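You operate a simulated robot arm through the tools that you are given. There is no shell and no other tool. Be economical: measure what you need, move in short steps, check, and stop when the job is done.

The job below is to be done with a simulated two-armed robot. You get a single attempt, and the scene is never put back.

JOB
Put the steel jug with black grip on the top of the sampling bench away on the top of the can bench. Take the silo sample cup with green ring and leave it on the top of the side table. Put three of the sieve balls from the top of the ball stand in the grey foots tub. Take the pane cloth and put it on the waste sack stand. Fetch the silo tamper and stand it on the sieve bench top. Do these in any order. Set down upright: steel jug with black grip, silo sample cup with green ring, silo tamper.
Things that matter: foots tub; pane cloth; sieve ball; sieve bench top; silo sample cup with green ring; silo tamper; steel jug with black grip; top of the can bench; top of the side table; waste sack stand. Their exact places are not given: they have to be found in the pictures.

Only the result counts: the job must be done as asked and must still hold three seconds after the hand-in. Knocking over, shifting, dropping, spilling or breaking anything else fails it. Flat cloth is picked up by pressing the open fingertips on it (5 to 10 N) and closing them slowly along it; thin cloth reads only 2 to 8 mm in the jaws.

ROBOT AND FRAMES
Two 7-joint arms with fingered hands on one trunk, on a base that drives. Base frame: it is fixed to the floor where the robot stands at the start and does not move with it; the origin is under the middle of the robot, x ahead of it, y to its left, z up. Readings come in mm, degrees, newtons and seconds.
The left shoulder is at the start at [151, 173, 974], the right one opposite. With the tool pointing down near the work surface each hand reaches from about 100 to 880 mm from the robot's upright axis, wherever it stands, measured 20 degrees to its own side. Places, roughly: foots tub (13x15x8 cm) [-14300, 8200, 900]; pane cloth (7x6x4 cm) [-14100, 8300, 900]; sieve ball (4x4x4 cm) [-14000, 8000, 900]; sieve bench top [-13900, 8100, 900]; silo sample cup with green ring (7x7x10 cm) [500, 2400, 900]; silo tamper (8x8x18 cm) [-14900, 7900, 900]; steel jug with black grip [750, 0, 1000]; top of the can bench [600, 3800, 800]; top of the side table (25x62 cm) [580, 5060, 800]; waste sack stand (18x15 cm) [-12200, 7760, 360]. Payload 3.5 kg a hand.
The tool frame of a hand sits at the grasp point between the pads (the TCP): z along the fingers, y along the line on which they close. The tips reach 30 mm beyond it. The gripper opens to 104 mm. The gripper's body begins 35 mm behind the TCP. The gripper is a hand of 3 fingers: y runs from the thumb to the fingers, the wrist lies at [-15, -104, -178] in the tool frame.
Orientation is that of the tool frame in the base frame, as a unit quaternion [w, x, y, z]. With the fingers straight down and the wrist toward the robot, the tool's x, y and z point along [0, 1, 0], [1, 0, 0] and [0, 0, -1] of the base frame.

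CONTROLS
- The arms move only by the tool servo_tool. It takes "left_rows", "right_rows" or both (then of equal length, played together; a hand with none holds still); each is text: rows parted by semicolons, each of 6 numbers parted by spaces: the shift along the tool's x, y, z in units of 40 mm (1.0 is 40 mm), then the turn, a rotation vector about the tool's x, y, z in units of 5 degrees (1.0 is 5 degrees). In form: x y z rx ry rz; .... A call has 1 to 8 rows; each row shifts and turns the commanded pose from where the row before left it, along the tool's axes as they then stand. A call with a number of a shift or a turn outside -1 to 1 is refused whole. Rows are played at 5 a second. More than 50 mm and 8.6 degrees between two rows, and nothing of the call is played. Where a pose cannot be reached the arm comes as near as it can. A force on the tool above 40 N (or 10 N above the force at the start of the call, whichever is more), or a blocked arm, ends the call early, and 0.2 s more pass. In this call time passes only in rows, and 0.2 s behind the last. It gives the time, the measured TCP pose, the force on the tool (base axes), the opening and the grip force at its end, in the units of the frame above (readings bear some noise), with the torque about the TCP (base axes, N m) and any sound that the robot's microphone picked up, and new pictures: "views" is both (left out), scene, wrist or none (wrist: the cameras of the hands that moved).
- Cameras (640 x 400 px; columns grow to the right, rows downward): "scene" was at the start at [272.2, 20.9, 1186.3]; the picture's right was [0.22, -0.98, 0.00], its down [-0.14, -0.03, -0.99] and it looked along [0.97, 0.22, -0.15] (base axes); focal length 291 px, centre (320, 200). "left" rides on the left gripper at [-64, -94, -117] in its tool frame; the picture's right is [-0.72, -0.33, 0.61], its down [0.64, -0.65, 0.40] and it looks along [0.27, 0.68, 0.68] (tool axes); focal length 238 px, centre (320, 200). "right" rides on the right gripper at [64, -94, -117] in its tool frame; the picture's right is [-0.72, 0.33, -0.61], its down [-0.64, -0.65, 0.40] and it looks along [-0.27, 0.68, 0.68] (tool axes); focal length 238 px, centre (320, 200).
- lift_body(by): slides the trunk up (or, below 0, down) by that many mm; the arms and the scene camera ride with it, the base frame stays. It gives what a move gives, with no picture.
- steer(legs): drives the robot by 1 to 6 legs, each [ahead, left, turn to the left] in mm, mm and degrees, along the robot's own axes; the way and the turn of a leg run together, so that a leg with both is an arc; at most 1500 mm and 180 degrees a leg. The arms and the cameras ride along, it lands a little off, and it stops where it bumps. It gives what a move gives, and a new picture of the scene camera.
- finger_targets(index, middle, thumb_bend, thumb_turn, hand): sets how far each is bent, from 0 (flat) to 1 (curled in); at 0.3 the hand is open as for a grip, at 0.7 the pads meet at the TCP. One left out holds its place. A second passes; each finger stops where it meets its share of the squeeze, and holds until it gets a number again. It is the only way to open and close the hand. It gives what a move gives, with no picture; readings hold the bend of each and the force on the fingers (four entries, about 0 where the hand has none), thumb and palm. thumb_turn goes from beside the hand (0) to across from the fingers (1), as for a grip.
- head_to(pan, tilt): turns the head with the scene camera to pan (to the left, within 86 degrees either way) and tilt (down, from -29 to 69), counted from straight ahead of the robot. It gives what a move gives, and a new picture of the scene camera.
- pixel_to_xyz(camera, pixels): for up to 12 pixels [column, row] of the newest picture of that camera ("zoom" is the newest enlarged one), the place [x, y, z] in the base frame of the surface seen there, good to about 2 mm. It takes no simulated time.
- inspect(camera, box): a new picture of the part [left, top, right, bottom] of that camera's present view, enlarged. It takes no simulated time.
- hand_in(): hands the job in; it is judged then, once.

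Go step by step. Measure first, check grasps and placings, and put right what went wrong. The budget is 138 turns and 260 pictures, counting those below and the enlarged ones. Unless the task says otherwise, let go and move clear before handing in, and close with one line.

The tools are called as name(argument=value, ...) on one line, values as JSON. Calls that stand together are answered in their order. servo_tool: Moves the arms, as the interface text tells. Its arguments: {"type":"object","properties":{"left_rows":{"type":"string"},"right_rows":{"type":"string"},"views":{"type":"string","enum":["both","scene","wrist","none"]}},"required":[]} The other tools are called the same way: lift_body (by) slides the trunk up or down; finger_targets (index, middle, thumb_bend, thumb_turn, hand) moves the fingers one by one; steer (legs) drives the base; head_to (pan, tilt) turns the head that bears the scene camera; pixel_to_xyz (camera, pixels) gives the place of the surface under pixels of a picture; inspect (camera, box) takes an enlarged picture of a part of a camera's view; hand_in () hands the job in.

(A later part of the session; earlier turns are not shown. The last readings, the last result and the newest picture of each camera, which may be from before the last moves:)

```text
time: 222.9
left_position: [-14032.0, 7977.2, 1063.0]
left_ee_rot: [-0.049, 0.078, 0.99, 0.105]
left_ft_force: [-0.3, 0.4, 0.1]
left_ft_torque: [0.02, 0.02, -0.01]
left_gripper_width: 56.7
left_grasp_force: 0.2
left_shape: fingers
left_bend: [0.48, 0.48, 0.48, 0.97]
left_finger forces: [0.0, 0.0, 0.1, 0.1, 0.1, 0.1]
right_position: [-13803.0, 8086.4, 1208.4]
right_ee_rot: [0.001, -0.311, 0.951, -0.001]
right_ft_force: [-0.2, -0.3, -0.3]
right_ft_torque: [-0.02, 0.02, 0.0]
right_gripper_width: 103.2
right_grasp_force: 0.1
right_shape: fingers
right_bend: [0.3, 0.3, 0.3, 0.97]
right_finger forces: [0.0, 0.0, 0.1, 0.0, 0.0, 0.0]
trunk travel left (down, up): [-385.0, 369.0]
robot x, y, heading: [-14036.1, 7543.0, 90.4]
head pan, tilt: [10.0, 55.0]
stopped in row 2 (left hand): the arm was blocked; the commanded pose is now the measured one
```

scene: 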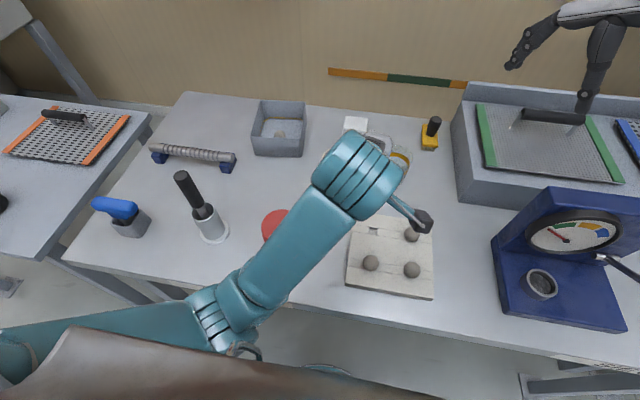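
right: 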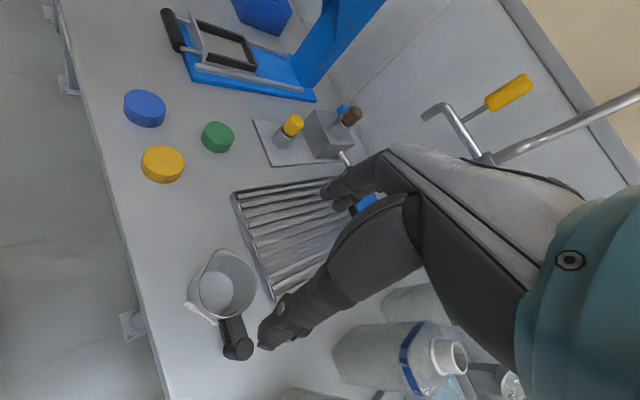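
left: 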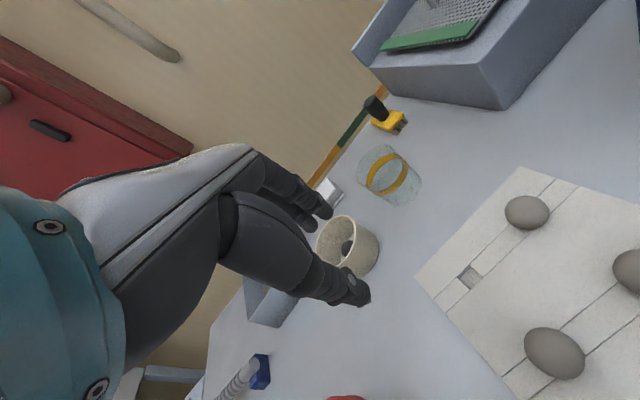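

My arm ran against my own body: the ball was too close in. I step the base back and to the right so the remaining balls lie ahead of the left shoulder, and level the tool again.

steer(legs=[[-110, -195, 0]])

servo_tool(left_rows="0.6 0.3 0 0.77 -0.43 0;0.6 0.3 0 0.77 -0.43 0;0.6 0.3 0 0.77 -0.43 0", views="both")

```text
time: 224.7
left_position: [-13833.7, 7870.3, 1064.1]
left_ee_rot: [-0.049, 0.08, 0.99, 0.104]
left_ft_force: [-0.4, 0.0, 0.6]
left_ft_torque: [-0.01, 0.03, 0.01]
left_gripper_width: 56.8
left_grasp_force: 0.0
left_shape: fingers
left_bend: [0.48, 0.48, 0.48, 0.97]
left_finger forces: [0.0, 0.0, 0.0, 0.0, 0.1, 0.0]
right_position: [-13605.2, 7977.9, 1208.7]
right_ee_rot: [0.001, -0.312, 0.95, -0.001]
right_ft_force: [-0.8, 0.0, 0.5]
right_ft_torque: [-0.02, 0.04, 0.01]
right_gripper_width: 103.6
right_grasp_force: 0.1
right_shape: fingers
right_bend: [0.3, 0.3, 0.3, 0.97]
right_finger forces: [0.0, 0.0, 0.0, 0.1, 0.0, 0.0]
trunk travel left (down, up): [-385.0, 369.0]
robot x, y, heading: [-13842.7, 7436.2, 90.7]
head pan, tilt: [10.0, 55.0]
```

scene: 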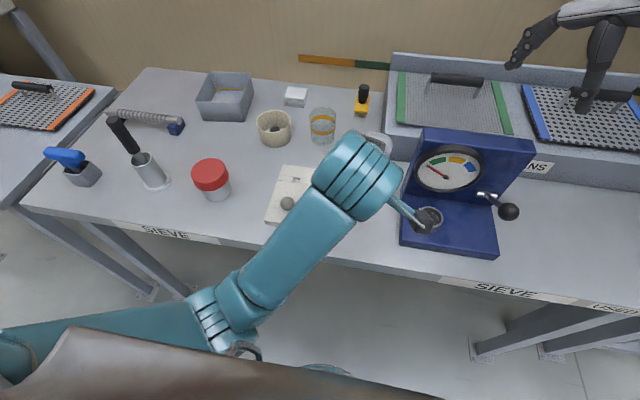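

```text
time: 225.5
left_position: [-13899.6, 7915.6, 1074.4]
left_ee_rot: [0.0, 0.081, 0.997, -0.002]
left_ft_force: [0.7, 0.5, -0.5]
left_ft_torque: [0.0, 0.02, 0.0]
left_gripper_width: 56.8
left_grasp_force: 0.1
left_shape: fingers
left_bend: [0.48, 0.48, 0.48, 0.97]
left_finger forces: [0.1, 0.0, 0.1, 0.0, 0.0, 0.0]
right_position: [-13606.2, 7978.1, 1208.5]
right_ee_rot: [0.001, -0.31, 0.951, -0.001]
right_ft_force: [0.2, 0.5, 1.1]
right_ft_torque: [0.01, 0.01, -0.01]
right_gripper_width: 103.4
right_grasp_force: 0.0
right_shape: fingers
right_bend: [0.3, 0.3, 0.3, 0.97]
right_finger forces: [0.0, 0.0, 0.0, 0.0, 0.0, 0.0]
trunk travel left (down, up): [-385.0, 369.0]
robot x, y, heading: [-13842.6, 7433.8, 90.7]
head pan, tilt: [10.0, 55.0]
```

scene: 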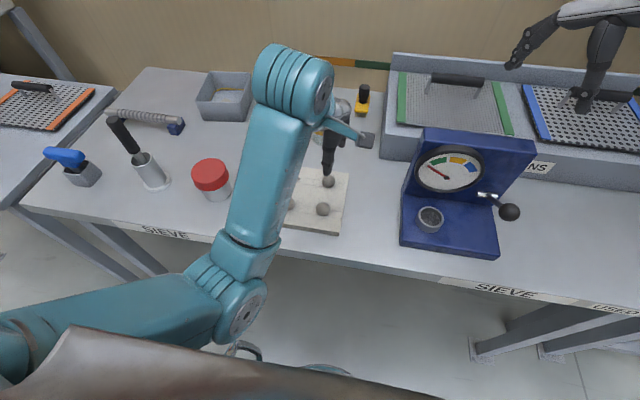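
left: 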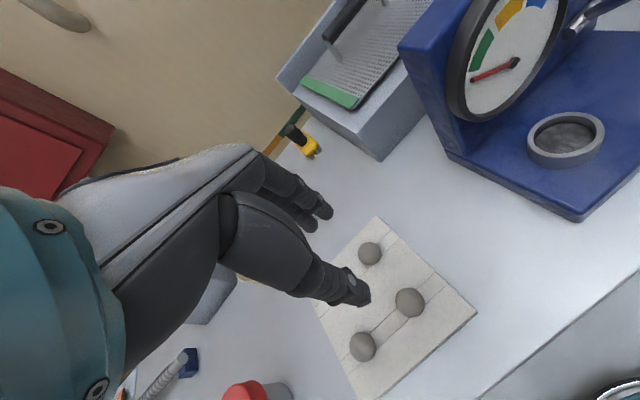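

Level again. I move over the near-left ball (-13991,7905).

servo_tool(left_rows="0.733 -0.213 0.6 0 0 0;0.733 -0.213 0.6 0 0 0;0.733 -0.213 0.6 0 0 0", views="wrist")

inspect(camera="left", box=[280, 170, 480, 370])

```text
time: 226.3
left_position: [-13992.1, 7904.4, 1002.4]
left_ee_rot: [-0.001, 0.08, 0.997, -0.001]
left_ft_force: [0.3, -0.3, 0.2]
left_ft_torque: [-0.02, 0.0, -0.04]
left_gripper_width: 56.8
left_grasp_force: 0.1
left_shape: fingers
left_bend: [0.48, 0.48, 0.48, 0.97]
left_finger forces: [0.1, 0.0, 0.0, 0.0, 0.0, 0.0]
right_position: [-13606.7, 7978.2, 1209.9]
right_ee_rot: [0.001, -0.311, 0.95, -0.001]
right_ft_force: [-0.5, 0.6, -0.1]
right_ft_torque: [0.0, 0.0, 0.0]
right_gripper_width: 103.7
right_grasp_force: 0.0
right_shape: fingers
right_bend: [0.3, 0.3, 0.3, 0.97]
right_finger forces: [0.0, 0.0, 0.0, 0.1, 0.0, 0.1]
trunk travel left (down, up): [-385.0, 369.0]
robot x, y, heading: [-13844.2, 7436.6, 90.6]
head pan, tilt: [10.0, 55.0]
```

left: 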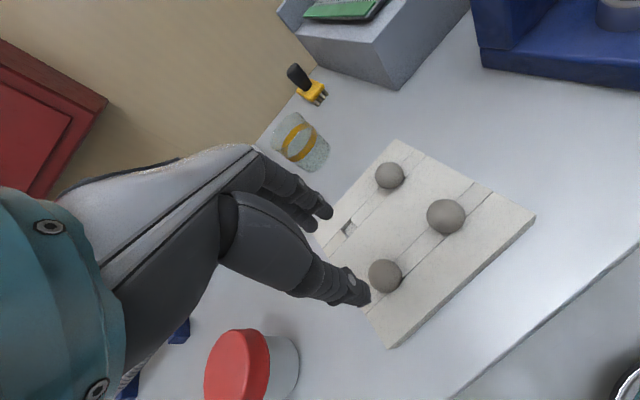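

```text
2.00 times, centred on (380, 270) of left
```

zoom: 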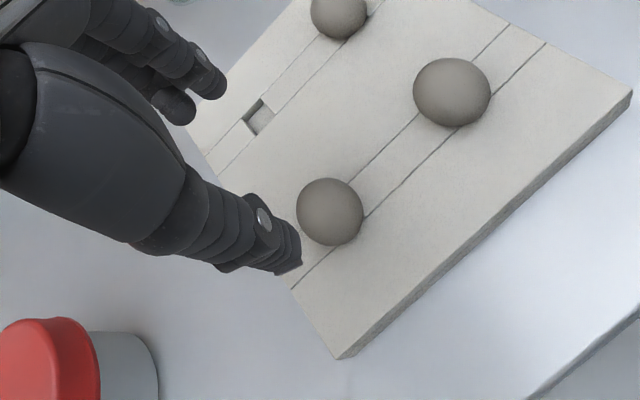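

Almost on axis (385,276 against 381,275). I descend with a 3 mm trim and close.

servo_tool(left_rows="-0.07 0 0.8 0 0 0;0 0 0.7 0 0 0;0 0 0.4 0 0 0;0 0 0.25 0 0 0", views="none")

finger_targets(hand="left", index=0.68, middle=0.68, thumb_bend=0.68)

finger_targets(hand="left", index=0.74, middle=0.74, thumb_bend=0.74)

servo_tool(left_rows="0 0 -0.3 0 0 0;0 0 -0.6 0 0 0;0 0 -0.9 0 0 0;0 0 -0.9 0 0 0", views="wrist")

```text
time: 227.3
left_position: [-13987.5, 7903.1, 915.0]
left_ee_rot: [-0.001, 0.08, 0.997, -0.001]
left_ft_force: [-0.5, -0.2, 0.2]
left_ft_torque: [-0.02, 0.0, 0.03]
left_gripper_width: 57.0
left_grasp_force: 0.1
left_shape: fingers
left_bend: [0.48, 0.48, 0.48, 0.97]
left_finger forces: [0.0, 0.0, 0.0, 0.1, 0.0, 0.1]
right_position: [-13605.8, 7977.5, 1209.0]
right_ee_rot: [0.001, -0.31, 0.951, -0.001]
right_ft_force: [-0.8, 0.2, 0.0]
right_ft_torque: [-0.01, -0.02, 0.02]
right_gripper_width: 103.4
right_grasp_force: 0.0
right_shape: fingers
right_bend: [0.3, 0.3, 0.3, 0.97]
right_finger forces: [0.0, 0.0, 0.0, 0.0, 0.0, 0.1]
trunk travel left (down, up): [-385.0, 369.0]
robot x, y, heading: [-13840.0, 7435.1, 90.5]
head pan, tilt: [10.0, 55.0]
```

```text
time: 228.3
left_position: [-13988.5, 7904.5, 915.9]
left_ee_rot: [-0.001, 0.079, 0.997, 0.0]
left_ft_force: [0.2, -0.7, -0.3]
left_ft_torque: [0.02, -0.03, 0.01]
left_gripper_width: 19.5
left_grasp_force: 7.0
left_shape: fingers
left_bend: [0.64, 0.64, 0.62, 0.96]
left_finger forces: [2.2, 4.4, 0.0, 0.0, 6.4, 0.0]
right_position: [-13606.0, 7977.4, 1208.4]
right_ee_rot: [0.002, -0.311, 0.951, 0.0]
right_ft_force: [0.3, -0.3, -0.2]
right_ft_torque: [0.02, 0.02, 0.0]
right_gripper_width: 103.2
right_grasp_force: 0.2
right_shape: fingers
right_bend: [0.3, 0.3, 0.3, 0.97]
right_finger forces: [0.0, 0.0, 0.0, 0.0, 0.0, 0.0]
trunk travel left (down, up): [-385.0, 369.0]
robot x, y, heading: [-13840.7, 7435.1, 90.3]
head pan, tilt: [10.0, 55.0]
```

```text
time: 229.3
left_position: [-13987.9, 7903.5, 915.7]
left_ee_rot: [-0.001, 0.08, 0.997, 0.0]
left_ft_force: [-0.2, 0.3, -0.5]
left_ft_torque: [-0.04, -0.04, -0.04]
left_gripper_width: 16.4
left_grasp_force: 17.2
left_shape: fingers
left_bend: [0.73, 0.72, 0.62, 0.94]
left_finger forces: [7.9, 10.4, 0.0, 0.0, 16.2, 0.1]
right_position: [-13606.2, 7977.7, 1208.3]
right_ee_rot: [0.001, -0.311, 0.95, -0.001]
right_ft_force: [0.7, 0.1, -0.4]
right_ft_torque: [0.01, -0.03, 0.01]
right_gripper_width: 103.1
right_grasp_force: 0.0
right_shape: fingers
right_bend: [0.3, 0.3, 0.3, 0.97]
right_finger forces: [0.1, 0.0, 0.0, 0.0, 0.0, 0.0]
trunk travel left (down, up): [-385.0, 369.0]
robot x, y, heading: [-13844.9, 7435.2, 90.3]
head pan, tilt: [10.0, 55.0]
```

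```text
time: 230.3
left_position: [-13988.8, 7903.4, 1024.1]
left_ee_rot: [-0.001, 0.08, 0.997, -0.002]
left_ft_force: [-0.3, 0.2, 0.5]
left_ft_torque: [-0.02, -0.01, -0.01]
left_gripper_width: 16.4
left_grasp_force: 16.3
left_shape: fingers
left_bend: [0.73, 0.72, 0.62, 0.94]
left_finger forces: [7.5, 10.2, 0.1, 0.0, 15.7, 0.1]
right_position: [-13604.7, 7978.1, 1209.2]
right_ee_rot: [0.001, -0.311, 0.95, 0.0]
right_ft_force: [-0.5, -0.2, -0.5]
right_ft_torque: [0.0, -0.02, -0.04]
right_gripper_width: 103.1
right_grasp_force: 0.1
right_shape: fingers
right_bend: [0.3, 0.3, 0.3, 0.97]
right_finger forces: [0.0, 0.0, 0.0, 0.0, 0.0, 0.1]
trunk travel left (down, up): [-385.0, 369.0]
robot x, y, heading: [-13844.9, 7435.7, 90.4]
head pan, tilt: [10.0, 55.0]
```

left: 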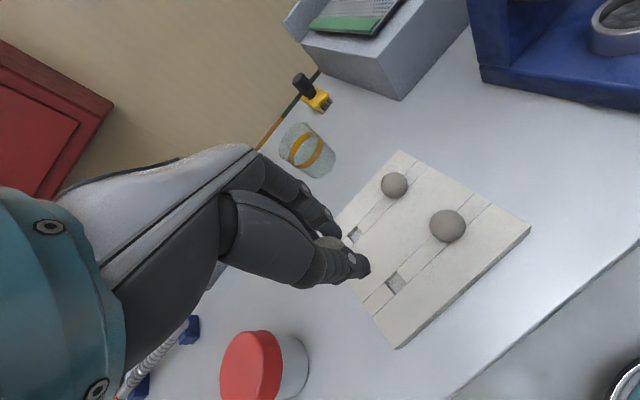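

The second ball is held. I move the base back to the left and the arm over the tub.

steer(legs=[[110, 193, 0]])

servo_tool(left_rows="0.47 0.873 0 0 0 0;0.47 0.873 0 0 0 0;0.47 0.873 0 0 0 0;0.47 0.873 0 0 0 0;0.47 0.873 0.5 0 0 0;0.47 0.873 0.5 0 0 0", views="wrist")

```text
time: 232.0
left_position: [-14183.4, 8011.3, 1023.9]
left_ee_rot: [0.0, 0.08, 0.997, -0.001]
left_ft_force: [0.4, 0.7, -0.2]
left_ft_torque: [-0.01, -0.04, -0.02]
left_gripper_width: 16.5
left_grasp_force: 16.8
left_shape: fingers
left_bend: [0.73, 0.72, 0.62, 0.94]
left_finger forces: [7.5, 10.3, 0.0, 0.0, 15.8, 0.0]
right_position: [-13800.8, 8086.3, 1207.6]
right_ee_rot: [0.002, -0.31, 0.951, -0.002]
right_ft_force: [-0.4, 0.3, 0.6]
right_ft_torque: [-0.02, -0.01, 0.0]
right_gripper_width: 103.5
right_grasp_force: 0.0
right_shape: fingers
right_bend: [0.3, 0.3, 0.3, 0.97]
right_finger forces: [0.0, 0.0, 0.1, 0.0, 0.0, 0.1]
trunk travel left (down, up): [-385.0, 369.0]
robot x, y, heading: [-14038.5, 7547.6, 90.4]
head pan, tilt: [10.0, 55.0]
```

scene: 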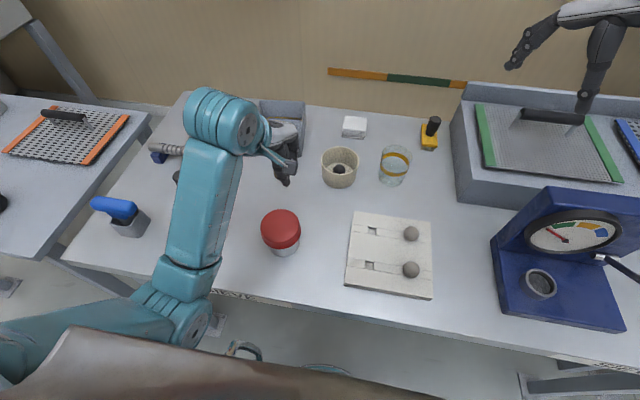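

```text
time: 233.4
left_position: [-14261.1, 8236.4, 982.8]
left_ee_rot: [-0.001, 0.08, 0.997, -0.001]
left_ft_force: [-0.3, 0.0, -0.7]
left_ft_torque: [-0.01, 0.03, 0.0]
left_gripper_width: 16.0
left_grasp_force: 16.3
left_shape: fingers
left_bend: [0.73, 0.72, 0.63, 0.94]
left_finger forces: [7.1, 10.2, 0.0, 0.1, 15.3, 0.0]
right_position: [-13800.0, 8085.9, 1207.2]
right_ee_rot: [0.001, -0.31, 0.951, 0.0]
right_ft_force: [-0.1, 0.0, -0.5]
right_ft_torque: [0.04, 0.01, 0.0]
right_gripper_width: 103.5
right_grasp_force: 0.1
right_shape: fingers
right_bend: [0.3, 0.3, 0.3, 0.97]
right_finger forces: [0.0, 0.0, 0.0, 0.0, 0.0, 0.1]
trunk travel left (down, up): [-385.0, 369.0]
robot x, y, heading: [-14038.6, 7542.8, 90.2]
head pan, tilt: [10.0, 55.0]
```

left: 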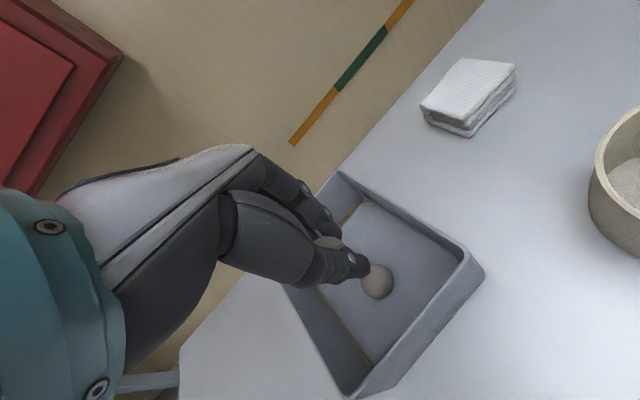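

Ball one lies just ahead of the thumb at (377,282). I shift 20 mm deeper, lower and release the second ball.

servo_tool(left_rows="0.1 0.5 0.5 0 0 0;0 0 0.6 0 0 0", views="none")

finger_targets(hand="left", index=0.48, middle=0.48, thumb_bend=0.48)

servo_tool(left_rows="0 0 -0.5 0 0 0;0 0 -0.7 0 0 0;0 0 -0.8 0 0 0;0 0 -0.6 0 0 0", views="wrist")

```text
time: 234.0
left_position: [-14257.8, 8246.1, 941.2]
left_ee_rot: [-0.001, 0.081, 0.997, 0.0]
left_ft_force: [-0.3, 0.1, -1.2]
left_ft_torque: [0.01, 0.02, 0.02]
left_gripper_width: 15.4
left_grasp_force: 15.4
left_shape: fingers
left_bend: [0.73, 0.72, 0.63, 0.94]
left_finger forces: [6.8, 9.9, 0.0, 0.0, 14.7, 0.0]
left hand out of reach, approached as far as the arm can: row 1, 2
right_position: [-13800.0, 8084.6, 1208.4]
right_ee_rot: [0.001, -0.311, 0.95, -0.001]
right_ft_force: [0.0, 0.1, 0.4]
right_ft_torque: [0.02, -0.02, -0.01]
right_gripper_width: 103.6
right_grasp_force: 0.0
right_shape: fingers
right_bend: [0.3, 0.3, 0.3, 0.97]
right_finger forces: [0.1, 0.0, 0.0, 0.1, 0.0, 0.0]
trunk travel left (down, up): [-385.0, 369.0]
robot x, y, heading: [-14035.7, 7545.6, 90.5]
head pan, tilt: [10.0, 55.0]
```

```text
time: 235.0
left_position: [-14259.0, 8243.1, 940.3]
left_ee_rot: [-0.001, 0.08, 0.997, -0.001]
left_ft_force: [0.2, -0.2, 0.5]
left_ft_torque: [-0.01, 0.02, -0.01]
left_gripper_width: 56.8
left_grasp_force: 0.1
left_shape: fingers
left_bend: [0.48, 0.48, 0.48, 0.97]
left_finger forces: [0.1, 0.1, 0.0, 0.0, 0.1, 0.0]
right_position: [-13799.5, 8084.9, 1207.8]
right_ee_rot: [0.002, -0.311, 0.951, 0.0]
right_ft_force: [0.5, -0.5, 0.7]
right_ft_torque: [0.01, -0.04, 0.01]
right_gripper_width: 103.4
right_grasp_force: 0.0
right_shape: fingers
right_bend: [0.3, 0.3, 0.3, 0.97]
right_finger forces: [0.0, 0.0, 0.0, 0.0, 0.0, 0.0]
trunk travel left (down, up): [-385.0, 369.0]
robot x, y, heading: [-14037.7, 7540.2, 90.5]
head pan, tilt: [10.0, 55.0]
```

```text
time: 236.0
left_position: [-14259.9, 8265.0, 1041.8]
left_ee_rot: [-0.001, 0.08, 0.997, -0.001]
left_ft_force: [0.2, -0.1, 0.7]
left_ft_torque: [0.01, 0.0, -0.01]
left_gripper_width: 57.0
left_grasp_force: 0.1
left_shape: fingers
left_bend: [0.48, 0.48, 0.48, 0.97]
left_finger forces: [0.1, 0.0, 0.0, 0.0, 0.0, 0.0]
left hand out of reach, approached as far as the arm can: row 1, 2, 3, 4
right_position: [-13799.6, 8084.3, 1209.1]
right_ee_rot: [0.001, -0.311, 0.95, 0.0]
right_ft_force: [-0.2, -0.5, 0.3]
right_ft_torque: [-0.02, -0.02, -0.02]
right_gripper_width: 103.6
right_grasp_force: 0.0
right_shape: fingers
right_bend: [0.3, 0.3, 0.3, 0.97]
right_finger forces: [0.1, 0.1, 0.1, 0.1, 0.1, 0.0]
trunk travel left (down, up): [-385.0, 369.0]
robot x, y, heading: [-14037.6, 7546.2, 90.1]
head pan, tilt: [10.0, 55.0]
```

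left: 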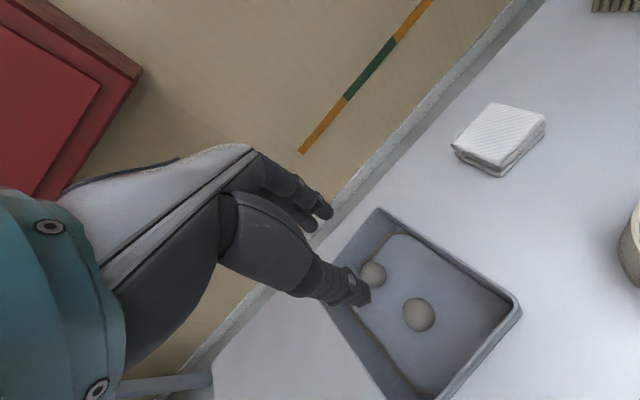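

Both balls are in the tub. I go for the third ball, (-13916,7905).

steer(legs=[[-110, -251, 0]])

servo_tool(left_rows="-0.47 -0.825 0.14 0 0 0;-0.47 -0.825 0.14 0 0 0;-0.47 -0.825 0.14 0 0 0;-0.47 -0.825 0.14 0 0 0;-0.47 -0.825 0.14 0 0 0;-0.47 -0.825 0.14 0 0 0;-0.47 -0.825 0.14 0 0 0", views="wrist")

```text
time: 237.9
left_position: [-14007.8, 8157.1, 1042.7]
left_ee_rot: [-0.002, 0.081, 0.997, -0.002]
left_ft_force: [-0.4, 0.3, 1.0]
left_ft_torque: [0.01, 0.02, 0.03]
left_gripper_width: 56.7
left_grasp_force: 0.1
left_shape: fingers
left_bend: [0.48, 0.48, 0.48, 0.97]
left_finger forces: [0.1, 0.1, 0.1, 0.0, 0.1, 0.1]
right_position: [-13548.9, 7977.2, 1207.8]
right_ee_rot: [0.001, -0.31, 0.951, -0.001]
right_ft_force: [0.8, -0.1, -0.3]
right_ft_torque: [-0.01, 0.0, -0.02]
right_gripper_width: 103.4
right_grasp_force: 0.1
right_shape: fingers
right_bend: [0.3, 0.3, 0.3, 0.97]
right_finger forces: [0.0, 0.0, 0.0, 0.1, 0.0, 0.0]
trunk travel left (down, up): [-385.0, 369.0]
robot x, y, heading: [-13789.8, 7438.8, 90.2]
head pan, tilt: [10.0, 55.0]
```

scene: 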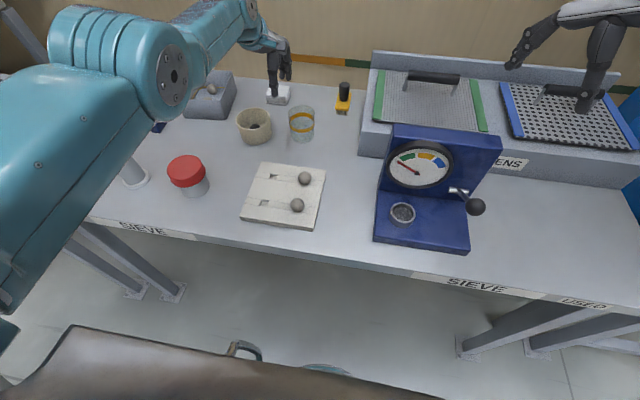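

```text
time: 239.5
left_position: [-13907.3, 8136.2, 967.7]
left_ee_rot: [0.0, 0.081, 0.997, -0.002]
left_ft_force: [0.1, 0.5, -0.1]
left_ft_torque: [0.0, 0.01, -0.01]
left_gripper_width: 56.6
left_grasp_force: 0.0
left_shape: fingers
left_bend: [0.48, 0.48, 0.48, 0.97]
left_finger forces: [0.0, 0.0, 0.0, 0.0, 0.0, 0.0]
left hand out of reach, approached as far as the arm can: row 1, 2, 3, 4, 5, 6, 7
right_position: [-13548.6, 7978.1, 1209.2]
right_ee_rot: [0.001, -0.31, 0.951, 0.0]
right_ft_force: [1.1, 0.3, -0.8]
right_ft_torque: [0.01, 0.04, -0.03]
right_gripper_width: 103.5
right_grasp_force: 0.1
right_shape: fingers
right_bend: [0.3, 0.3, 0.3, 0.97]
right_finger forces: [0.0, 0.0, 0.0, 0.1, 0.0, 0.0]
trunk travel left (down, up): [-385.0, 369.0]
robot x, y, heading: [-13785.2, 7440.4, 90.5]
head pan, tilt: [10.0, 55.0]
```

left: 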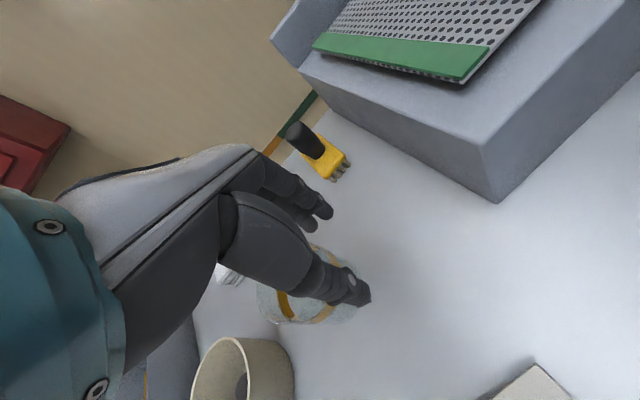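

The command still ran beyond reach, so the hand lagged and is now just over the beaker, with no contact force. I lift straight up first.

servo_tool(left_rows="0 0 -0.8 0 0 0;0 0 -0.8 0 0 0", views="none")

servo_tool(left_rows="0 -0.5 0 0 0 0;0 -0.5 0 0 0 0", views="both")

```text
time: 240.1
left_position: [-13904.5, 8147.1, 1029.5]
left_ee_rot: [-0.001, 0.081, 0.997, -0.003]
left_ft_force: [-0.4, -0.1, -0.7]
left_ft_torque: [0.04, 0.01, -0.04]
left_gripper_width: 56.8
left_grasp_force: 0.2
left_shape: fingers
left_bend: [0.48, 0.48, 0.48, 0.97]
left_finger forces: [0.0, 0.1, 0.0, 0.1, 0.0, 0.0]
left hand out of reach, approached as far as the arm can: row 1, 2
right_position: [-13547.9, 7977.1, 1208.9]
right_ee_rot: [0.001, -0.31, 0.951, -0.001]
right_ft_force: [-1.0, 0.4, 0.8]
right_ft_torque: [-0.01, 0.02, 0.0]
right_gripper_width: 103.4
right_grasp_force: 0.1
right_shape: fingers
right_bend: [0.3, 0.3, 0.3, 0.97]
right_finger forces: [0.1, 0.0, 0.0, 0.0, 0.0, 0.0]
trunk travel left (down, up): [-385.0, 369.0]
robot x, y, heading: [-13783.8, 7435.8, 90.3]
head pan, tilt: [10.0, 55.0]
```

```text
time: 240.7
left_position: [-13905.3, 8148.3, 1029.0]
left_ee_rot: [-0.002, 0.081, 0.997, -0.001]
left_ft_force: [-1.1, 0.3, -0.1]
left_ft_torque: [0.0, -0.01, 0.0]
left_gripper_width: 57.0
left_grasp_force: 0.1
left_shape: fingers
left_bend: [0.48, 0.48, 0.48, 0.97]
left_finger forces: [0.1, 0.1, 0.0, 0.1, 0.0, 0.0]
left hand out of reach, approached as far as the arm can: row 1, 2
right_position: [-13548.5, 7977.3, 1207.8]
right_ee_rot: [0.001, -0.31, 0.951, 0.0]
right_ft_force: [-0.1, 0.5, -0.3]
right_ft_torque: [-0.03, -0.05, -0.01]
right_gripper_width: 103.6
right_grasp_force: 0.2
right_shape: fingers
right_bend: [0.3, 0.3, 0.3, 0.97]
right_finger forces: [0.0, 0.0, 0.1, 0.0, 0.0, 0.0]
trunk travel left (down, up): [-385.0, 369.0]
robot x, y, heading: [-13786.7, 7440.2, 90.8]
head pan, tilt: [10.0, 55.0]
```

scene: 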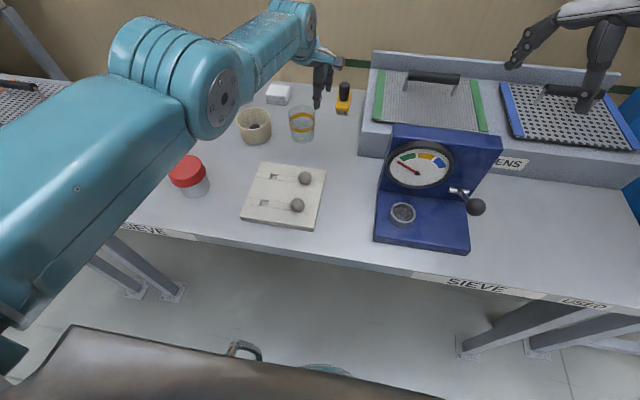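
left: 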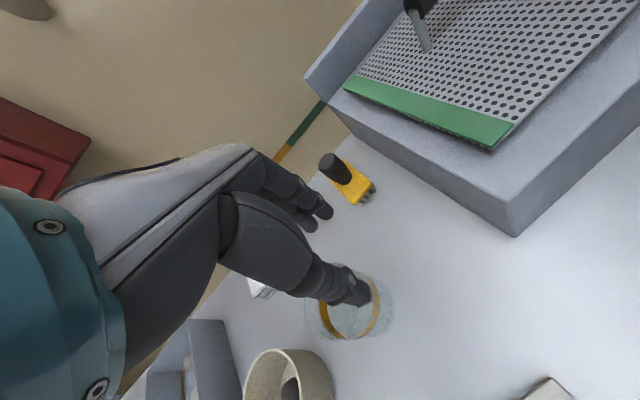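

The commanded pose still lies beyond reach; I keep walking it back toward me until the hand follows.

servo_tool(left_rows="0 -0.8 0 0 0 0;0 -0.8 0 0 0 0;0 -0.8 0 0 0 0;0 -0.8 0 0 0 0", views="none")

```text
time: 241.7
left_position: [-13906.0, 8149.7, 1027.8]
left_ee_rot: [-0.001, 0.081, 0.997, -0.002]
left_ft_force: [0.3, -0.1, 0.0]
left_ft_torque: [0.0, -0.04, 0.0]
left_gripper_width: 56.6
left_grasp_force: 0.0
left_shape: fingers
left_bend: [0.48, 0.48, 0.48, 0.97]
left_finger forces: [0.1, 0.0, 0.1, 0.0, 0.0, 0.0]
left hand out of reach, approached as far as the arm can: row 1, 2, 3, 4
right_position: [-13549.3, 7977.5, 1209.2]
right_ee_rot: [0.001, -0.31, 0.951, -0.001]
right_ft_force: [-0.1, 0.3, -0.1]
right_ft_torque: [0.0, -0.01, -0.03]
right_gripper_width: 103.2
right_grasp_force: 0.1
right_shape: fingers
right_bend: [0.3, 0.3, 0.3, 0.97]
right_finger forces: [0.0, 0.0, 0.0, 0.1, 0.0, 0.1]
trunk travel left (down, up): [-385.0, 369.0]
robot x, y, heading: [-13784.9, 7436.7, 90.4]
head pan, tilt: [10.0, 55.0]
```

The arm seems straight (singular), so a pure pull doesn't bend it. I combine pull with upward motion, which worked earlier.

servo_tool(left_rows="0 -0.9 -0.6 0 0 0;0 -0.9 -0.6 0 0 0;0 -0.9 -0.6 0 0 0;0 -0.9 -0.4 0 0 0", views="none")

```text
time: 242.7
left_position: [-13906.4, 8152.5, 1110.7]
left_ee_rot: [-0.001, 0.082, 0.997, -0.003]
left_ft_force: [0.4, 0.1, -0.1]
left_ft_torque: [0.0, -0.02, -0.02]
left_gripper_width: 57.0
left_grasp_force: 0.0
left_shape: fingers
left_bend: [0.48, 0.48, 0.48, 0.97]
left_finger forces: [0.0, 0.1, 0.1, 0.0, 0.1, 0.0]
left hand out of reach, approached as far as the arm can: row 1, 2, 3, 4
right_position: [-13548.9, 7977.0, 1209.0]
right_ee_rot: [0.001, -0.31, 0.951, -0.001]
right_ft_force: [0.8, 0.4, 0.0]
right_ft_torque: [-0.01, -0.03, 0.01]
right_gripper_width: 103.6
right_grasp_force: 0.0
right_shape: fingers
right_bend: [0.3, 0.3, 0.3, 0.97]
right_finger forces: [0.0, 0.1, 0.1, 0.1, 0.0, 0.0]
trunk travel left (down, up): [-385.0, 369.0]
robot x, y, heading: [-13784.6, 7434.2, 90.7]
head pan, tilt: [10.0, 55.0]
```

Vertical moves work but the pull doesn't, so a joint limit is likely. I move the hand to its own side (left), with some yaw and pull, to free it.

servo_tool(left_rows="0.7 -0.4 -0.3 0 0 -0.6;0.7 -0.4 -0.3 0 0 -0.6;0.7 -0.4 -0.3 0 0 -0.6;0.7 -0.4 -0.3 0 0 -0.6", views="scene")

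```text
time: 243.7
left_position: [-14019.9, 8162.6, 1163.2]
left_ee_rot: [-0.001, -0.025, 1.0, -0.002]
left_ft_force: [0.5, 0.2, 0.5]
left_ft_torque: [0.0, 0.0, -0.03]
left_gripper_width: 56.9
left_grasp_force: 0.1
left_shape: fingers
left_bend: [0.48, 0.48, 0.48, 0.97]
left_finger forces: [0.1, 0.0, 0.1, 0.0, 0.0, 0.0]
left hand out of reach, approached as far as the arm can: row 1, 2, 3, 4
right_position: [-13548.1, 7977.1, 1207.8]
right_ee_rot: [0.001, -0.31, 0.951, -0.001]
right_ft_force: [0.6, -0.7, 0.4]
right_ft_torque: [0.06, 0.01, 0.02]
right_gripper_width: 103.4
right_grasp_force: 0.0
right_shape: fingers
right_bend: [0.3, 0.3, 0.3, 0.97]
right_finger forces: [0.0, 0.1, 0.0, 0.0, 0.0, 0.0]
trunk travel left (down, up): [-385.0, 369.0]
robot x, y, heading: [-13785.8, 7439.1, 90.4]
head pan, tilt: [10.0, 55.0]
```

scene: 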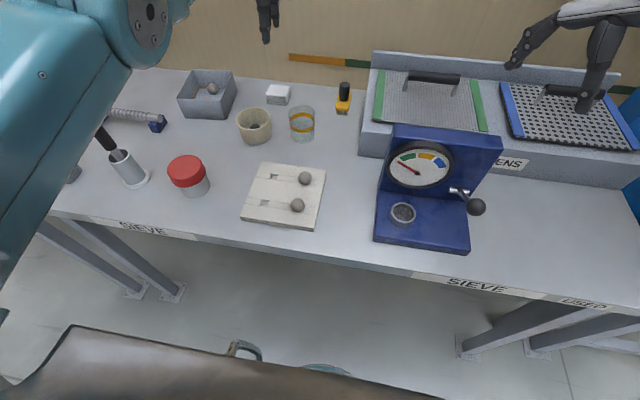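

Sideways and vertical moves follow but y stays at its maximum, so the stored command probably still lies far out. The space is clear at this height, so I pull a full 320 mm.

servo_tool(left_rows="0 -1 0 0 0 0;0 -1 0 0 0 0;0 -1 0 0 0 0;0 -1 0 0 0 0;0 -1 0 0 0 0;0 -1 0 0 0 0;0 -1 0 0 0 0;0 -1 0 0 0 0", views="none")

```text
time: 245.5
left_position: [-14010.4, 8161.3, 1180.6]
left_ee_rot: [-0.001, -0.023, 1.0, -0.003]
left_ft_force: [0.0, 0.8, -0.1]
left_ft_torque: [-0.01, 0.0, 0.01]
left_gripper_width: 56.6
left_grasp_force: 0.2
left_shape: fingers
left_bend: [0.48, 0.48, 0.48, 0.97]
left_finger forces: [0.0, 0.0, 0.1, 0.0, 0.0, 0.0]
left hand out of reach, approached as far as the arm can: row 1, 2, 3, 4, 5, 6, 7, 8
right_position: [-13549.0, 7976.8, 1208.9]
right_ee_rot: [0.0, -0.311, 0.95, 0.0]
right_ft_force: [-0.1, -1.3, 0.5]
right_ft_torque: [-0.01, 0.0, -0.02]
right_gripper_width: 103.1
right_grasp_force: 0.1
right_shape: fingers
right_bend: [0.3, 0.3, 0.3, 0.97]
right_finger forces: [0.0, 0.1, 0.0, 0.0, 0.0, 0.0]
trunk travel left (down, up): [-385.0, 369.0]
robot x, y, heading: [-13788.2, 7438.5, 90.5]
head pan, tilt: [10.0, 55.0]
```

The hand still won't pull back, though the wrist is only ~480 mm from the shoulder, so some joint sits at its limit. I look at the arm's posture.

head_to(pan=55, tilt=20)

pixel_to_xyz(camera="scene", pixels=[[320, 200], [250, 200], [400, 150], [450, 100], [350, 100], [200, 250], [500, 120], [300, 300], [150, 300]])

```text
time: 246.6
left_position: [-14010.4, 8160.6, 1182.1]
left_ee_rot: [-0.001, -0.024, 1.0, -0.002]
left_ft_force: [0.7, -0.2, -0.5]
left_ft_torque: [-0.01, -0.02, 0.02]
left_gripper_width: 56.7
left_grasp_force: 0.1
left_shape: fingers
left_bend: [0.48, 0.48, 0.48, 0.97]
left_finger forces: [0.1, 0.0, 0.0, 0.0, 0.0, 0.0]
right_position: [-13549.7, 7976.7, 1207.8]
right_ee_rot: [0.0, -0.31, 0.951, 0.0]
right_ft_force: [0.0, -0.2, 0.1]
right_ft_torque: [0.03, -0.01, 0.02]
right_gripper_width: 103.5
right_grasp_force: 0.0
right_shape: fingers
right_bend: [0.3, 0.3, 0.3, 0.97]
right_finger forces: [0.1, 0.0, 0.0, 0.0, 0.0, 0.0]
trunk travel left (down, up): [-385.0, 369.0]
robot x, y, heading: [-13786.6, 7437.9, 90.2]
head pan, tilt: [55.0, 20.0]
```

scene: 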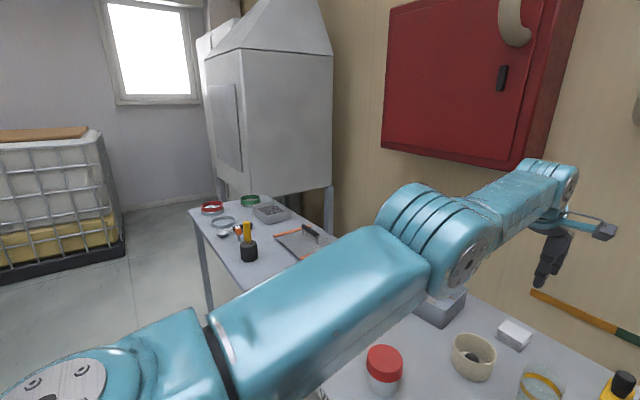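

```text
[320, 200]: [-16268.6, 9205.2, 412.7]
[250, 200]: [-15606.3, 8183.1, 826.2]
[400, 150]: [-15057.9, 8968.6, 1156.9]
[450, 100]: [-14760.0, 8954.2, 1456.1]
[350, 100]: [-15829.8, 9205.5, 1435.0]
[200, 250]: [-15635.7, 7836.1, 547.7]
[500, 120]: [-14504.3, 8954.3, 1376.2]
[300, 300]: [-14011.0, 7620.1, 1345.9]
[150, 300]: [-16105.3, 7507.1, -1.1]
```

The arm is stretched straight (a singular posture). A trunk lift shook it loose once before; I try a lift and then a pull.

lift_body(by=80)

servo_tool(left_rows="0 -0.8 0.3 0 0 0;0 -0.8 0.3 0 0 0;0 -0.8 0.3 0 0 0", views="none")

```text
time: 247.8
left_position: [-14008.8, 8152.5, 1280.0]
left_ee_rot: [0.0, -0.024, 1.0, 0.012]
left_ft_force: [0.2, -0.3, -0.1]
left_ft_torque: [0.01, 0.01, 0.01]
left_gripper_width: 56.5
left_grasp_force: 0.2
left_shape: fingers
left_bend: [0.48, 0.48, 0.48, 0.97]
left_finger forces: [0.0, 0.1, 0.0, 0.1, 0.0, 0.0]
right_position: [-13549.6, 7978.9, 1288.2]
right_ee_rot: [0.001, -0.31, 0.951, -0.002]
right_ft_force: [0.8, -0.4, -0.3]
right_ft_torque: [0.01, 0.02, -0.01]
right_gripper_width: 103.4
right_grasp_force: 0.0
right_shape: fingers
right_bend: [0.3, 0.3, 0.3, 0.97]
right_finger forces: [0.1, 0.1, 0.0, 0.0, 0.0, 0.1]
trunk travel left (down, up): [-465.0, 289.0]
robot x, y, heading: [-13785.2, 7434.4, 90.4]
head pan, tilt: [55.0, 20.0]
```

```text
time: 248.6
left_position: [-14003.2, 8154.0, 1253.5]
left_ee_rot: [0.0, -0.024, 1.0, 0.012]
left_ft_force: [-0.4, -0.3, -0.3]
left_ft_torque: [-0.01, 0.02, 0.05]
left_gripper_width: 57.1
left_grasp_force: 0.0
left_shape: fingers
left_bend: [0.48, 0.48, 0.48, 0.97]
left_finger forces: [0.0, 0.1, 0.1, 0.1, 0.0, 0.0]
left hand out of reach, approached as far as the arm can: row 1, 2, 3
right_position: [-13548.7, 7976.0, 1289.7]
right_ee_rot: [0.002, -0.31, 0.951, 0.0]
right_ft_force: [0.2, 0.0, 0.1]
right_ft_torque: [0.01, 0.0, 0.0]
right_gripper_width: 103.3
right_grasp_force: 0.1
right_shape: fingers
right_bend: [0.3, 0.3, 0.3, 0.97]
right_finger forces: [0.0, 0.1, 0.0, 0.0, 0.0, 0.0]
trunk travel left (down, up): [-465.0, 289.0]
robot x, y, heading: [-13788.2, 7437.3, 90.5]
head pan, tilt: [55.0, 20.0]
```

I try tilting the tool so the wrist must come back, together with the pull.

servo_tool(left_rows="0 -0.8 0 -1 0 0;0 -0.8 0 -1 0 0;0 -0.8 0 -1 0 0;0 -0.8 0 -1 0 0;0 -0.8 0 -1 0 0;0 -0.8 0 -1 0 0", views="none")

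```text
time: 250.0
left_position: [-13984.1, 8227.2, 1216.7]
left_ee_rot: [-0.008, -0.023, 0.962, 0.272]
left_ft_force: [-0.2, 0.8, 0.1]
left_ft_torque: [0.02, 0.0, -0.02]
left_gripper_width: 57.0
left_grasp_force: 0.1
left_shape: fingers
left_bend: [0.48, 0.48, 0.48, 0.97]
left_finger forces: [0.1, 0.1, 0.1, 0.1, 0.1, 0.0]
left hand out of reach, approached as far as the arm can: row 1, 2, 3, 4, 5, 6
right_position: [-13549.5, 7977.0, 1287.6]
right_ee_rot: [0.001, -0.31, 0.951, -0.001]
right_ft_force: [-0.5, -1.0, -1.3]
right_ft_torque: [-0.01, -0.01, -0.03]
right_gripper_width: 103.5
right_grasp_force: 0.0
right_shape: fingers
right_bend: [0.3, 0.3, 0.3, 0.97]
right_finger forces: [0.0, 0.0, 0.1, 0.0, 0.0, 0.0]
trunk travel left (down, up): [-465.0, 289.0]
robot x, y, heading: [-13784.0, 7437.7, 90.3]
head pan, tilt: [55.0, 20.0]
```

The wrist still stays out. I undo the tilt and try the other yaw direction with the pull, in case a wrist joint is what's limiting.

servo_tool(left_rows="0 -0.6 0 1 0 0;0 -0.6 0 1 0 0;0 -0.6 0 1 0 0;0 -0.6 0 1 0 0;0 -0.6 0 1 0 0;0 -0.6 0 1 0 0;-0.5 -0.6 0 0 0 1;-0.5 -0.6 0 0 0 1", views="none")

servo_tool(left_rows="-0.5 -0.6 0 0 0 1;-0.5 -0.6 0 0 0 1;-0.5 -0.6 0 0 0 1;-0.5 -0.6 0 0 0 1;-0.5 -0.6 0 0 0 1;-0.5 -0.6 0 0 0 1", views="scene")

```text
time: 251.8
left_position: [-13927.0, 8149.8, 1161.8]
left_ee_rot: [-0.002, 0.064, 0.998, 0.011]
left_ft_force: [0.0, -0.1, 0.6]
left_ft_torque: [-0.01, 0.01, 0.0]
left_gripper_width: 56.9
left_grasp_force: 0.1
left_shape: fingers
left_bend: [0.48, 0.48, 0.48, 0.97]
left_finger forces: [0.0, 0.1, 0.1, 0.0, 0.1, 0.0]
left hand out of reach, approached as far as the arm can: row 1, 2, 3, 4, 5, 6, 7, 8
right_position: [-13548.9, 7977.2, 1287.9]
right_ee_rot: [0.001, -0.31, 0.951, -0.001]
right_ft_force: [0.5, -1.3, -0.2]
right_ft_torque: [0.0, 0.03, 0.0]
right_gripper_width: 103.2
right_grasp_force: 0.1
right_shape: fingers
right_bend: [0.3, 0.3, 0.3, 0.97]
right_finger forces: [0.0, 0.1, 0.0, 0.0, 0.1, 0.0]
trunk travel left (down, up): [-465.0, 289.0]
robot x, y, heading: [-13786.7, 7436.1, 90.4]
head pan, tilt: [55.0, 20.0]
```

```text
time: 253.2
left_position: [-13839.3, 8113.4, 1148.5]
left_ee_rot: [-0.004, 0.321, 0.947, 0.011]
left_ft_force: [-0.5, -0.1, -0.4]
left_ft_torque: [0.02, 0.0, -0.01]
left_gripper_width: 56.9
left_grasp_force: 0.0
left_shape: fingers
left_bend: [0.48, 0.48, 0.48, 0.97]
left_finger forces: [0.1, 0.1, 0.0, 0.0, 0.0, 0.1]
left hand out of reach, approached as far as the arm can: row 1, 2, 3, 4, 5, 6
right_position: [-13547.6, 7977.7, 1287.7]
right_ee_rot: [0.002, -0.31, 0.951, -0.001]
right_ft_force: [-0.3, 0.4, -0.3]
right_ft_torque: [0.03, 0.01, 0.0]
right_gripper_width: 103.3
right_grasp_force: 0.1
right_shape: fingers
right_bend: [0.3, 0.3, 0.3, 0.97]
right_finger forces: [0.1, 0.0, 0.0, 0.0, 0.0, 0.0]
trunk travel left (down, up): [-465.0, 289.0]
robot x, y, heading: [-13782.9, 7436.0, 90.6]
head pan, tilt: [55.0, 20.0]
```

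scene: 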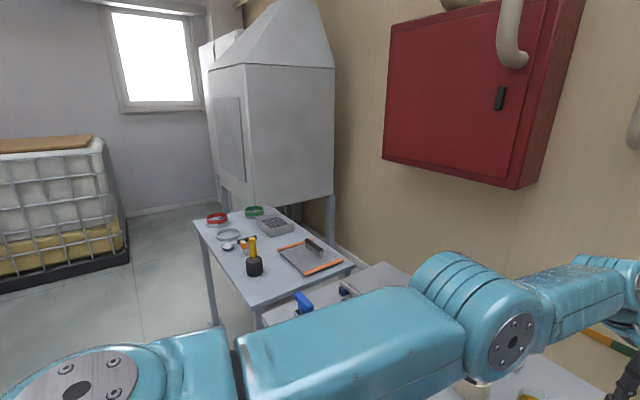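

I measure the elbow and shoulder places to understand the posture.

pixel_to_xyz(camera="scene", pixels=[[515, 345], [450, 280], [480, 300], [350, 340], [240, 350], [70, 365], [150, 360], [600, 280], [630, 290], [420, 320]])

```text
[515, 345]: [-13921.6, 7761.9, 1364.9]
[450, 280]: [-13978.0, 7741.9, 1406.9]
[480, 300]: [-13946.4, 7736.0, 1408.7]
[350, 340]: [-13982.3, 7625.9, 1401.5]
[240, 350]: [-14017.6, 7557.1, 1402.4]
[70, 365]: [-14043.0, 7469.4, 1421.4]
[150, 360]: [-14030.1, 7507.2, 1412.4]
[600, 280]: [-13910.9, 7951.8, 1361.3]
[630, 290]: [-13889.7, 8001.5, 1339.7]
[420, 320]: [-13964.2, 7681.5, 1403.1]
```

The shoulder link has swung backward (cap at y 7469) while the elbow is straight, likely a bad null-space posture. I try going outward first, so the shoulder comes forward again.

servo_tool(left_rows="0.3 0.8 0 0 0 -0.5;0.3 0.8 0 0 0 -0.5;0.3 0.8 0 0 0 -0.5;0.3 0.8 0 0 0 -0.5", views="none")

servo_tool(left_rows="0 -0.8 -0.4 0 0 -0.5;0 -0.8 -0.4 0 0 -0.5;0 -0.8 -0.4 0 0 -0.5;0 -0.8 -0.4 0 0 -0.5", views="none")

```text
time: 254.2
left_position: [-13826.1, 8122.4, 1159.7]
left_ee_rot: [-0.003, 0.236, 0.972, 0.012]
left_ft_force: [0.4, 0.0, -0.1]
left_ft_torque: [0.01, -0.01, -0.02]
left_gripper_width: 56.8
left_grasp_force: 0.1
left_shape: fingers
left_bend: [0.48, 0.48, 0.48, 0.97]
left_finger forces: [0.0, 0.0, 0.1, 0.0, 0.1, 0.0]
left hand out of reach, approached as far as the arm can: row 1, 2, 3, 4
right_position: [-13547.8, 7977.6, 1287.6]
right_ee_rot: [0.002, -0.31, 0.951, -0.001]
right_ft_force: [0.3, -0.3, -0.2]
right_ft_torque: [0.0, 0.01, 0.0]
right_gripper_width: 103.4
right_grasp_force: 0.2
right_shape: fingers
right_bend: [0.3, 0.3, 0.3, 0.97]
right_finger forces: [0.1, 0.1, 0.0, 0.0, 0.0, 0.0]
trunk travel left (down, up): [-465.0, 289.0]
robot x, y, heading: [-13783.9, 7439.2, 90.2]
head pan, tilt: [55.0, 20.0]
```

```text
time: 255.2
left_position: [-13846.4, 8130.6, 1222.8]
left_ee_rot: [-0.003, 0.15, 0.989, 0.013]
left_ft_force: [-0.1, 0.3, -0.4]
left_ft_torque: [0.01, -0.04, 0.01]
left_gripper_width: 56.9
left_grasp_force: 0.0
left_shape: fingers
left_bend: [0.48, 0.48, 0.48, 0.97]
left_finger forces: [0.0, 0.0, 0.0, 0.0, 0.1, 0.0]
left hand out of reach, approached as far as the arm can: row 1, 2, 3, 4
right_position: [-13548.8, 7977.1, 1289.2]
right_ee_rot: [0.0, -0.31, 0.951, 0.0]
right_ft_force: [-0.8, 0.1, 0.3]
right_ft_torque: [0.0, -0.03, 0.0]
right_gripper_width: 103.5
right_grasp_force: 0.1
right_shape: fingers
right_bend: [0.3, 0.3, 0.3, 0.97]
right_finger forces: [0.0, 0.0, 0.1, 0.1, 0.0, 0.0]
trunk travel left (down, up): [-465.0, 289.0]
robot x, y, heading: [-13788.2, 7434.4, 90.3]
head pan, tilt: [55.0, 20.0]
```

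The left arm stays locked straight, so from here I'll work with the right arm and just swing the left one aside and up. Then I place the base so the right hand can take the third ball (-13916,7983).

servo_tool(left_rows="0.9 0 -0.3 0 0 0;0.9 0 -0.3 0 0 0;0.9 0 -0.3 0 0 0;0.9 0 -0.3 0 0 0;0.9 0 -0.3 0 0 0;0.9 0 -0.3 0 0 0;0.9 0 -0.3 0 0 0", views="none")

finger_targets(hand="right", index=0.48, middle=0.48, thumb_bend=0.48)

steer(legs=[[69, 280, 0]])

head_to(pan=0, tilt=50)

```text
time: 256.8
left_position: [-14081.9, 8130.6, 1296.1]
left_ee_rot: [-0.003, 0.15, 0.989, 0.013]
left_ft_force: [0.2, -0.2, -0.5]
left_ft_torque: [-0.03, 0.01, 0.02]
left_gripper_width: 56.6
left_grasp_force: 0.1
left_shape: fingers
left_bend: [0.48, 0.48, 0.48, 0.97]
left_finger forces: [0.1, 0.0, 0.0, 0.1, 0.0, 0.1]
left hand out of reach, approached as far as the arm can: row 2, 3, 4, 5, 6, 7
right_position: [-13549.1, 7978.5, 1289.2]
right_ee_rot: [0.001, -0.31, 0.951, 0.0]
right_ft_force: [-0.1, 0.4, -0.1]
right_ft_torque: [0.01, 0.0, 0.02]
right_gripper_width: 103.5
right_grasp_force: 0.1
right_shape: fingers
right_bend: [0.3, 0.3, 0.3, 0.97]
right_finger forces: [0.0, 0.0, 0.0, 0.0, 0.0, 0.0]
trunk travel left (down, up): [-465.0, 289.0]
robot x, y, heading: [-13786.8, 7440.5, 90.7]
head pan, tilt: [55.0, 20.0]
```

```text
time: 257.8
left_position: [-14081.6, 8130.4, 1297.5]
left_ee_rot: [-0.004, 0.15, 0.989, 0.012]
left_ft_force: [0.2, -1.2, -0.3]
left_ft_torque: [-0.04, -0.04, 0.0]
left_gripper_width: 56.9
left_grasp_force: 0.0
left_shape: fingers
left_bend: [0.48, 0.48, 0.48, 0.97]
left_finger forces: [0.0, 0.0, 0.1, 0.0, 0.0, 0.1]
right_position: [-13548.4, 7977.5, 1288.4]
right_ee_rot: [0.001, -0.309, 0.951, -0.001]
right_ft_force: [1.2, -0.7, -0.3]
right_ft_torque: [-0.01, -0.03, -0.01]
right_gripper_width: 57.8
right_grasp_force: 0.0
right_shape: fingers
right_bend: [0.48, 0.48, 0.48, 0.97]
right_finger forces: [0.1, 0.0, 0.0, 0.1, 0.1, 0.0]
trunk travel left (down, up): [-465.0, 289.0]
robot x, y, heading: [-13789.4, 7438.4, 90.3]
head pan, tilt: [55.0, 20.0]
```

```text
time: 259.8
left_position: [-14363.1, 8198.7, 1297.8]
left_ee_rot: [-0.004, 0.149, 0.989, 0.013]
left_ft_force: [-0.1, 0.0, 0.3]
left_ft_torque: [0.0, -0.02, -0.02]
left_gripper_width: 56.7
left_grasp_force: 0.0
left_shape: fingers
left_bend: [0.48, 0.48, 0.48, 0.97]
left_finger forces: [0.1, 0.1, 0.0, 0.0, 0.0, 0.0]
right_position: [-13830.1, 8044.7, 1288.5]
right_ee_rot: [0.002, -0.311, 0.95, 0.0]
right_ft_force: [0.6, -0.1, -0.4]
right_ft_torque: [-0.02, -0.01, -0.02]
right_gripper_width: 58.1
right_grasp_force: 0.0
right_shape: fingers
right_bend: [0.48, 0.48, 0.48, 0.97]
right_finger forces: [0.0, 0.0, 0.0, 0.0, 0.0, 0.0]
trunk travel left (down, up): [-465.0, 289.0]
robot x, y, heading: [-14065.3, 7507.5, 90.3]
head pan, tilt: [55.0, 20.0]
```

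scene: 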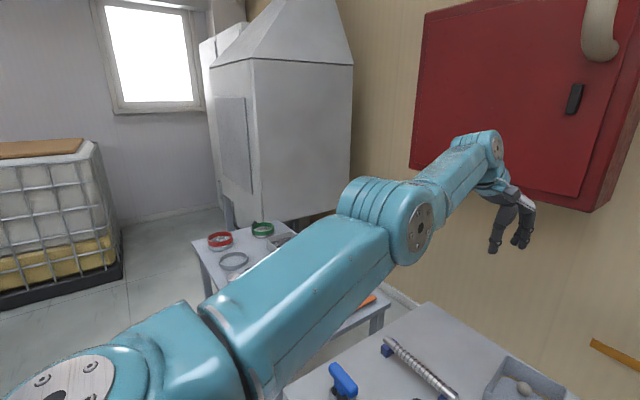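

```text
time: 261.0
left_position: [-14361.9, 8196.9, 1297.0]
left_ee_rot: [-0.003, 0.149, 0.989, 0.012]
left_ft_force: [0.3, 0.6, -0.9]
left_ft_torque: [0.03, 0.0, -0.04]
left_gripper_width: 56.8
left_grasp_force: 0.1
left_shape: fingers
left_bend: [0.48, 0.48, 0.48, 0.97]
left_finger forces: [0.0, 0.0, 0.0, 0.0, 0.0, 0.0]
right_position: [-13829.9, 8043.9, 1289.7]
right_ee_rot: [0.001, -0.311, 0.95, -0.001]
right_ft_force: [0.1, -0.1, -0.7]
right_ft_torque: [0.02, 0.0, -0.01]
right_gripper_width: 57.9
right_grasp_force: 0.1
right_shape: fingers
right_bend: [0.48, 0.48, 0.48, 0.97]
right_finger forces: [0.0, 0.1, 0.1, 0.0, 0.0, 0.0]
trunk travel left (down, up): [-465.0, 289.0]
robot x, y, heading: [-14066.5, 7503.7, 90.3]
head pan, tilt: [0.0, 50.0]
```

scene: 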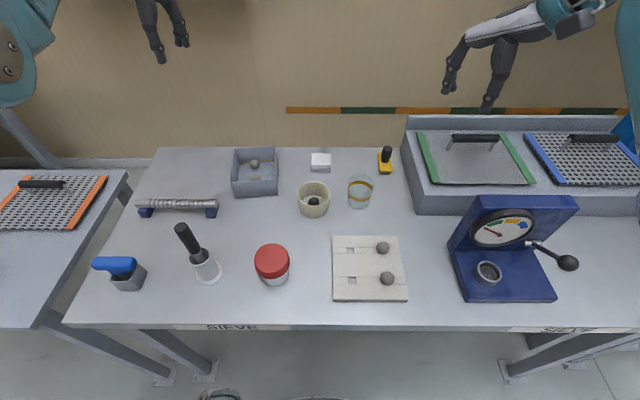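

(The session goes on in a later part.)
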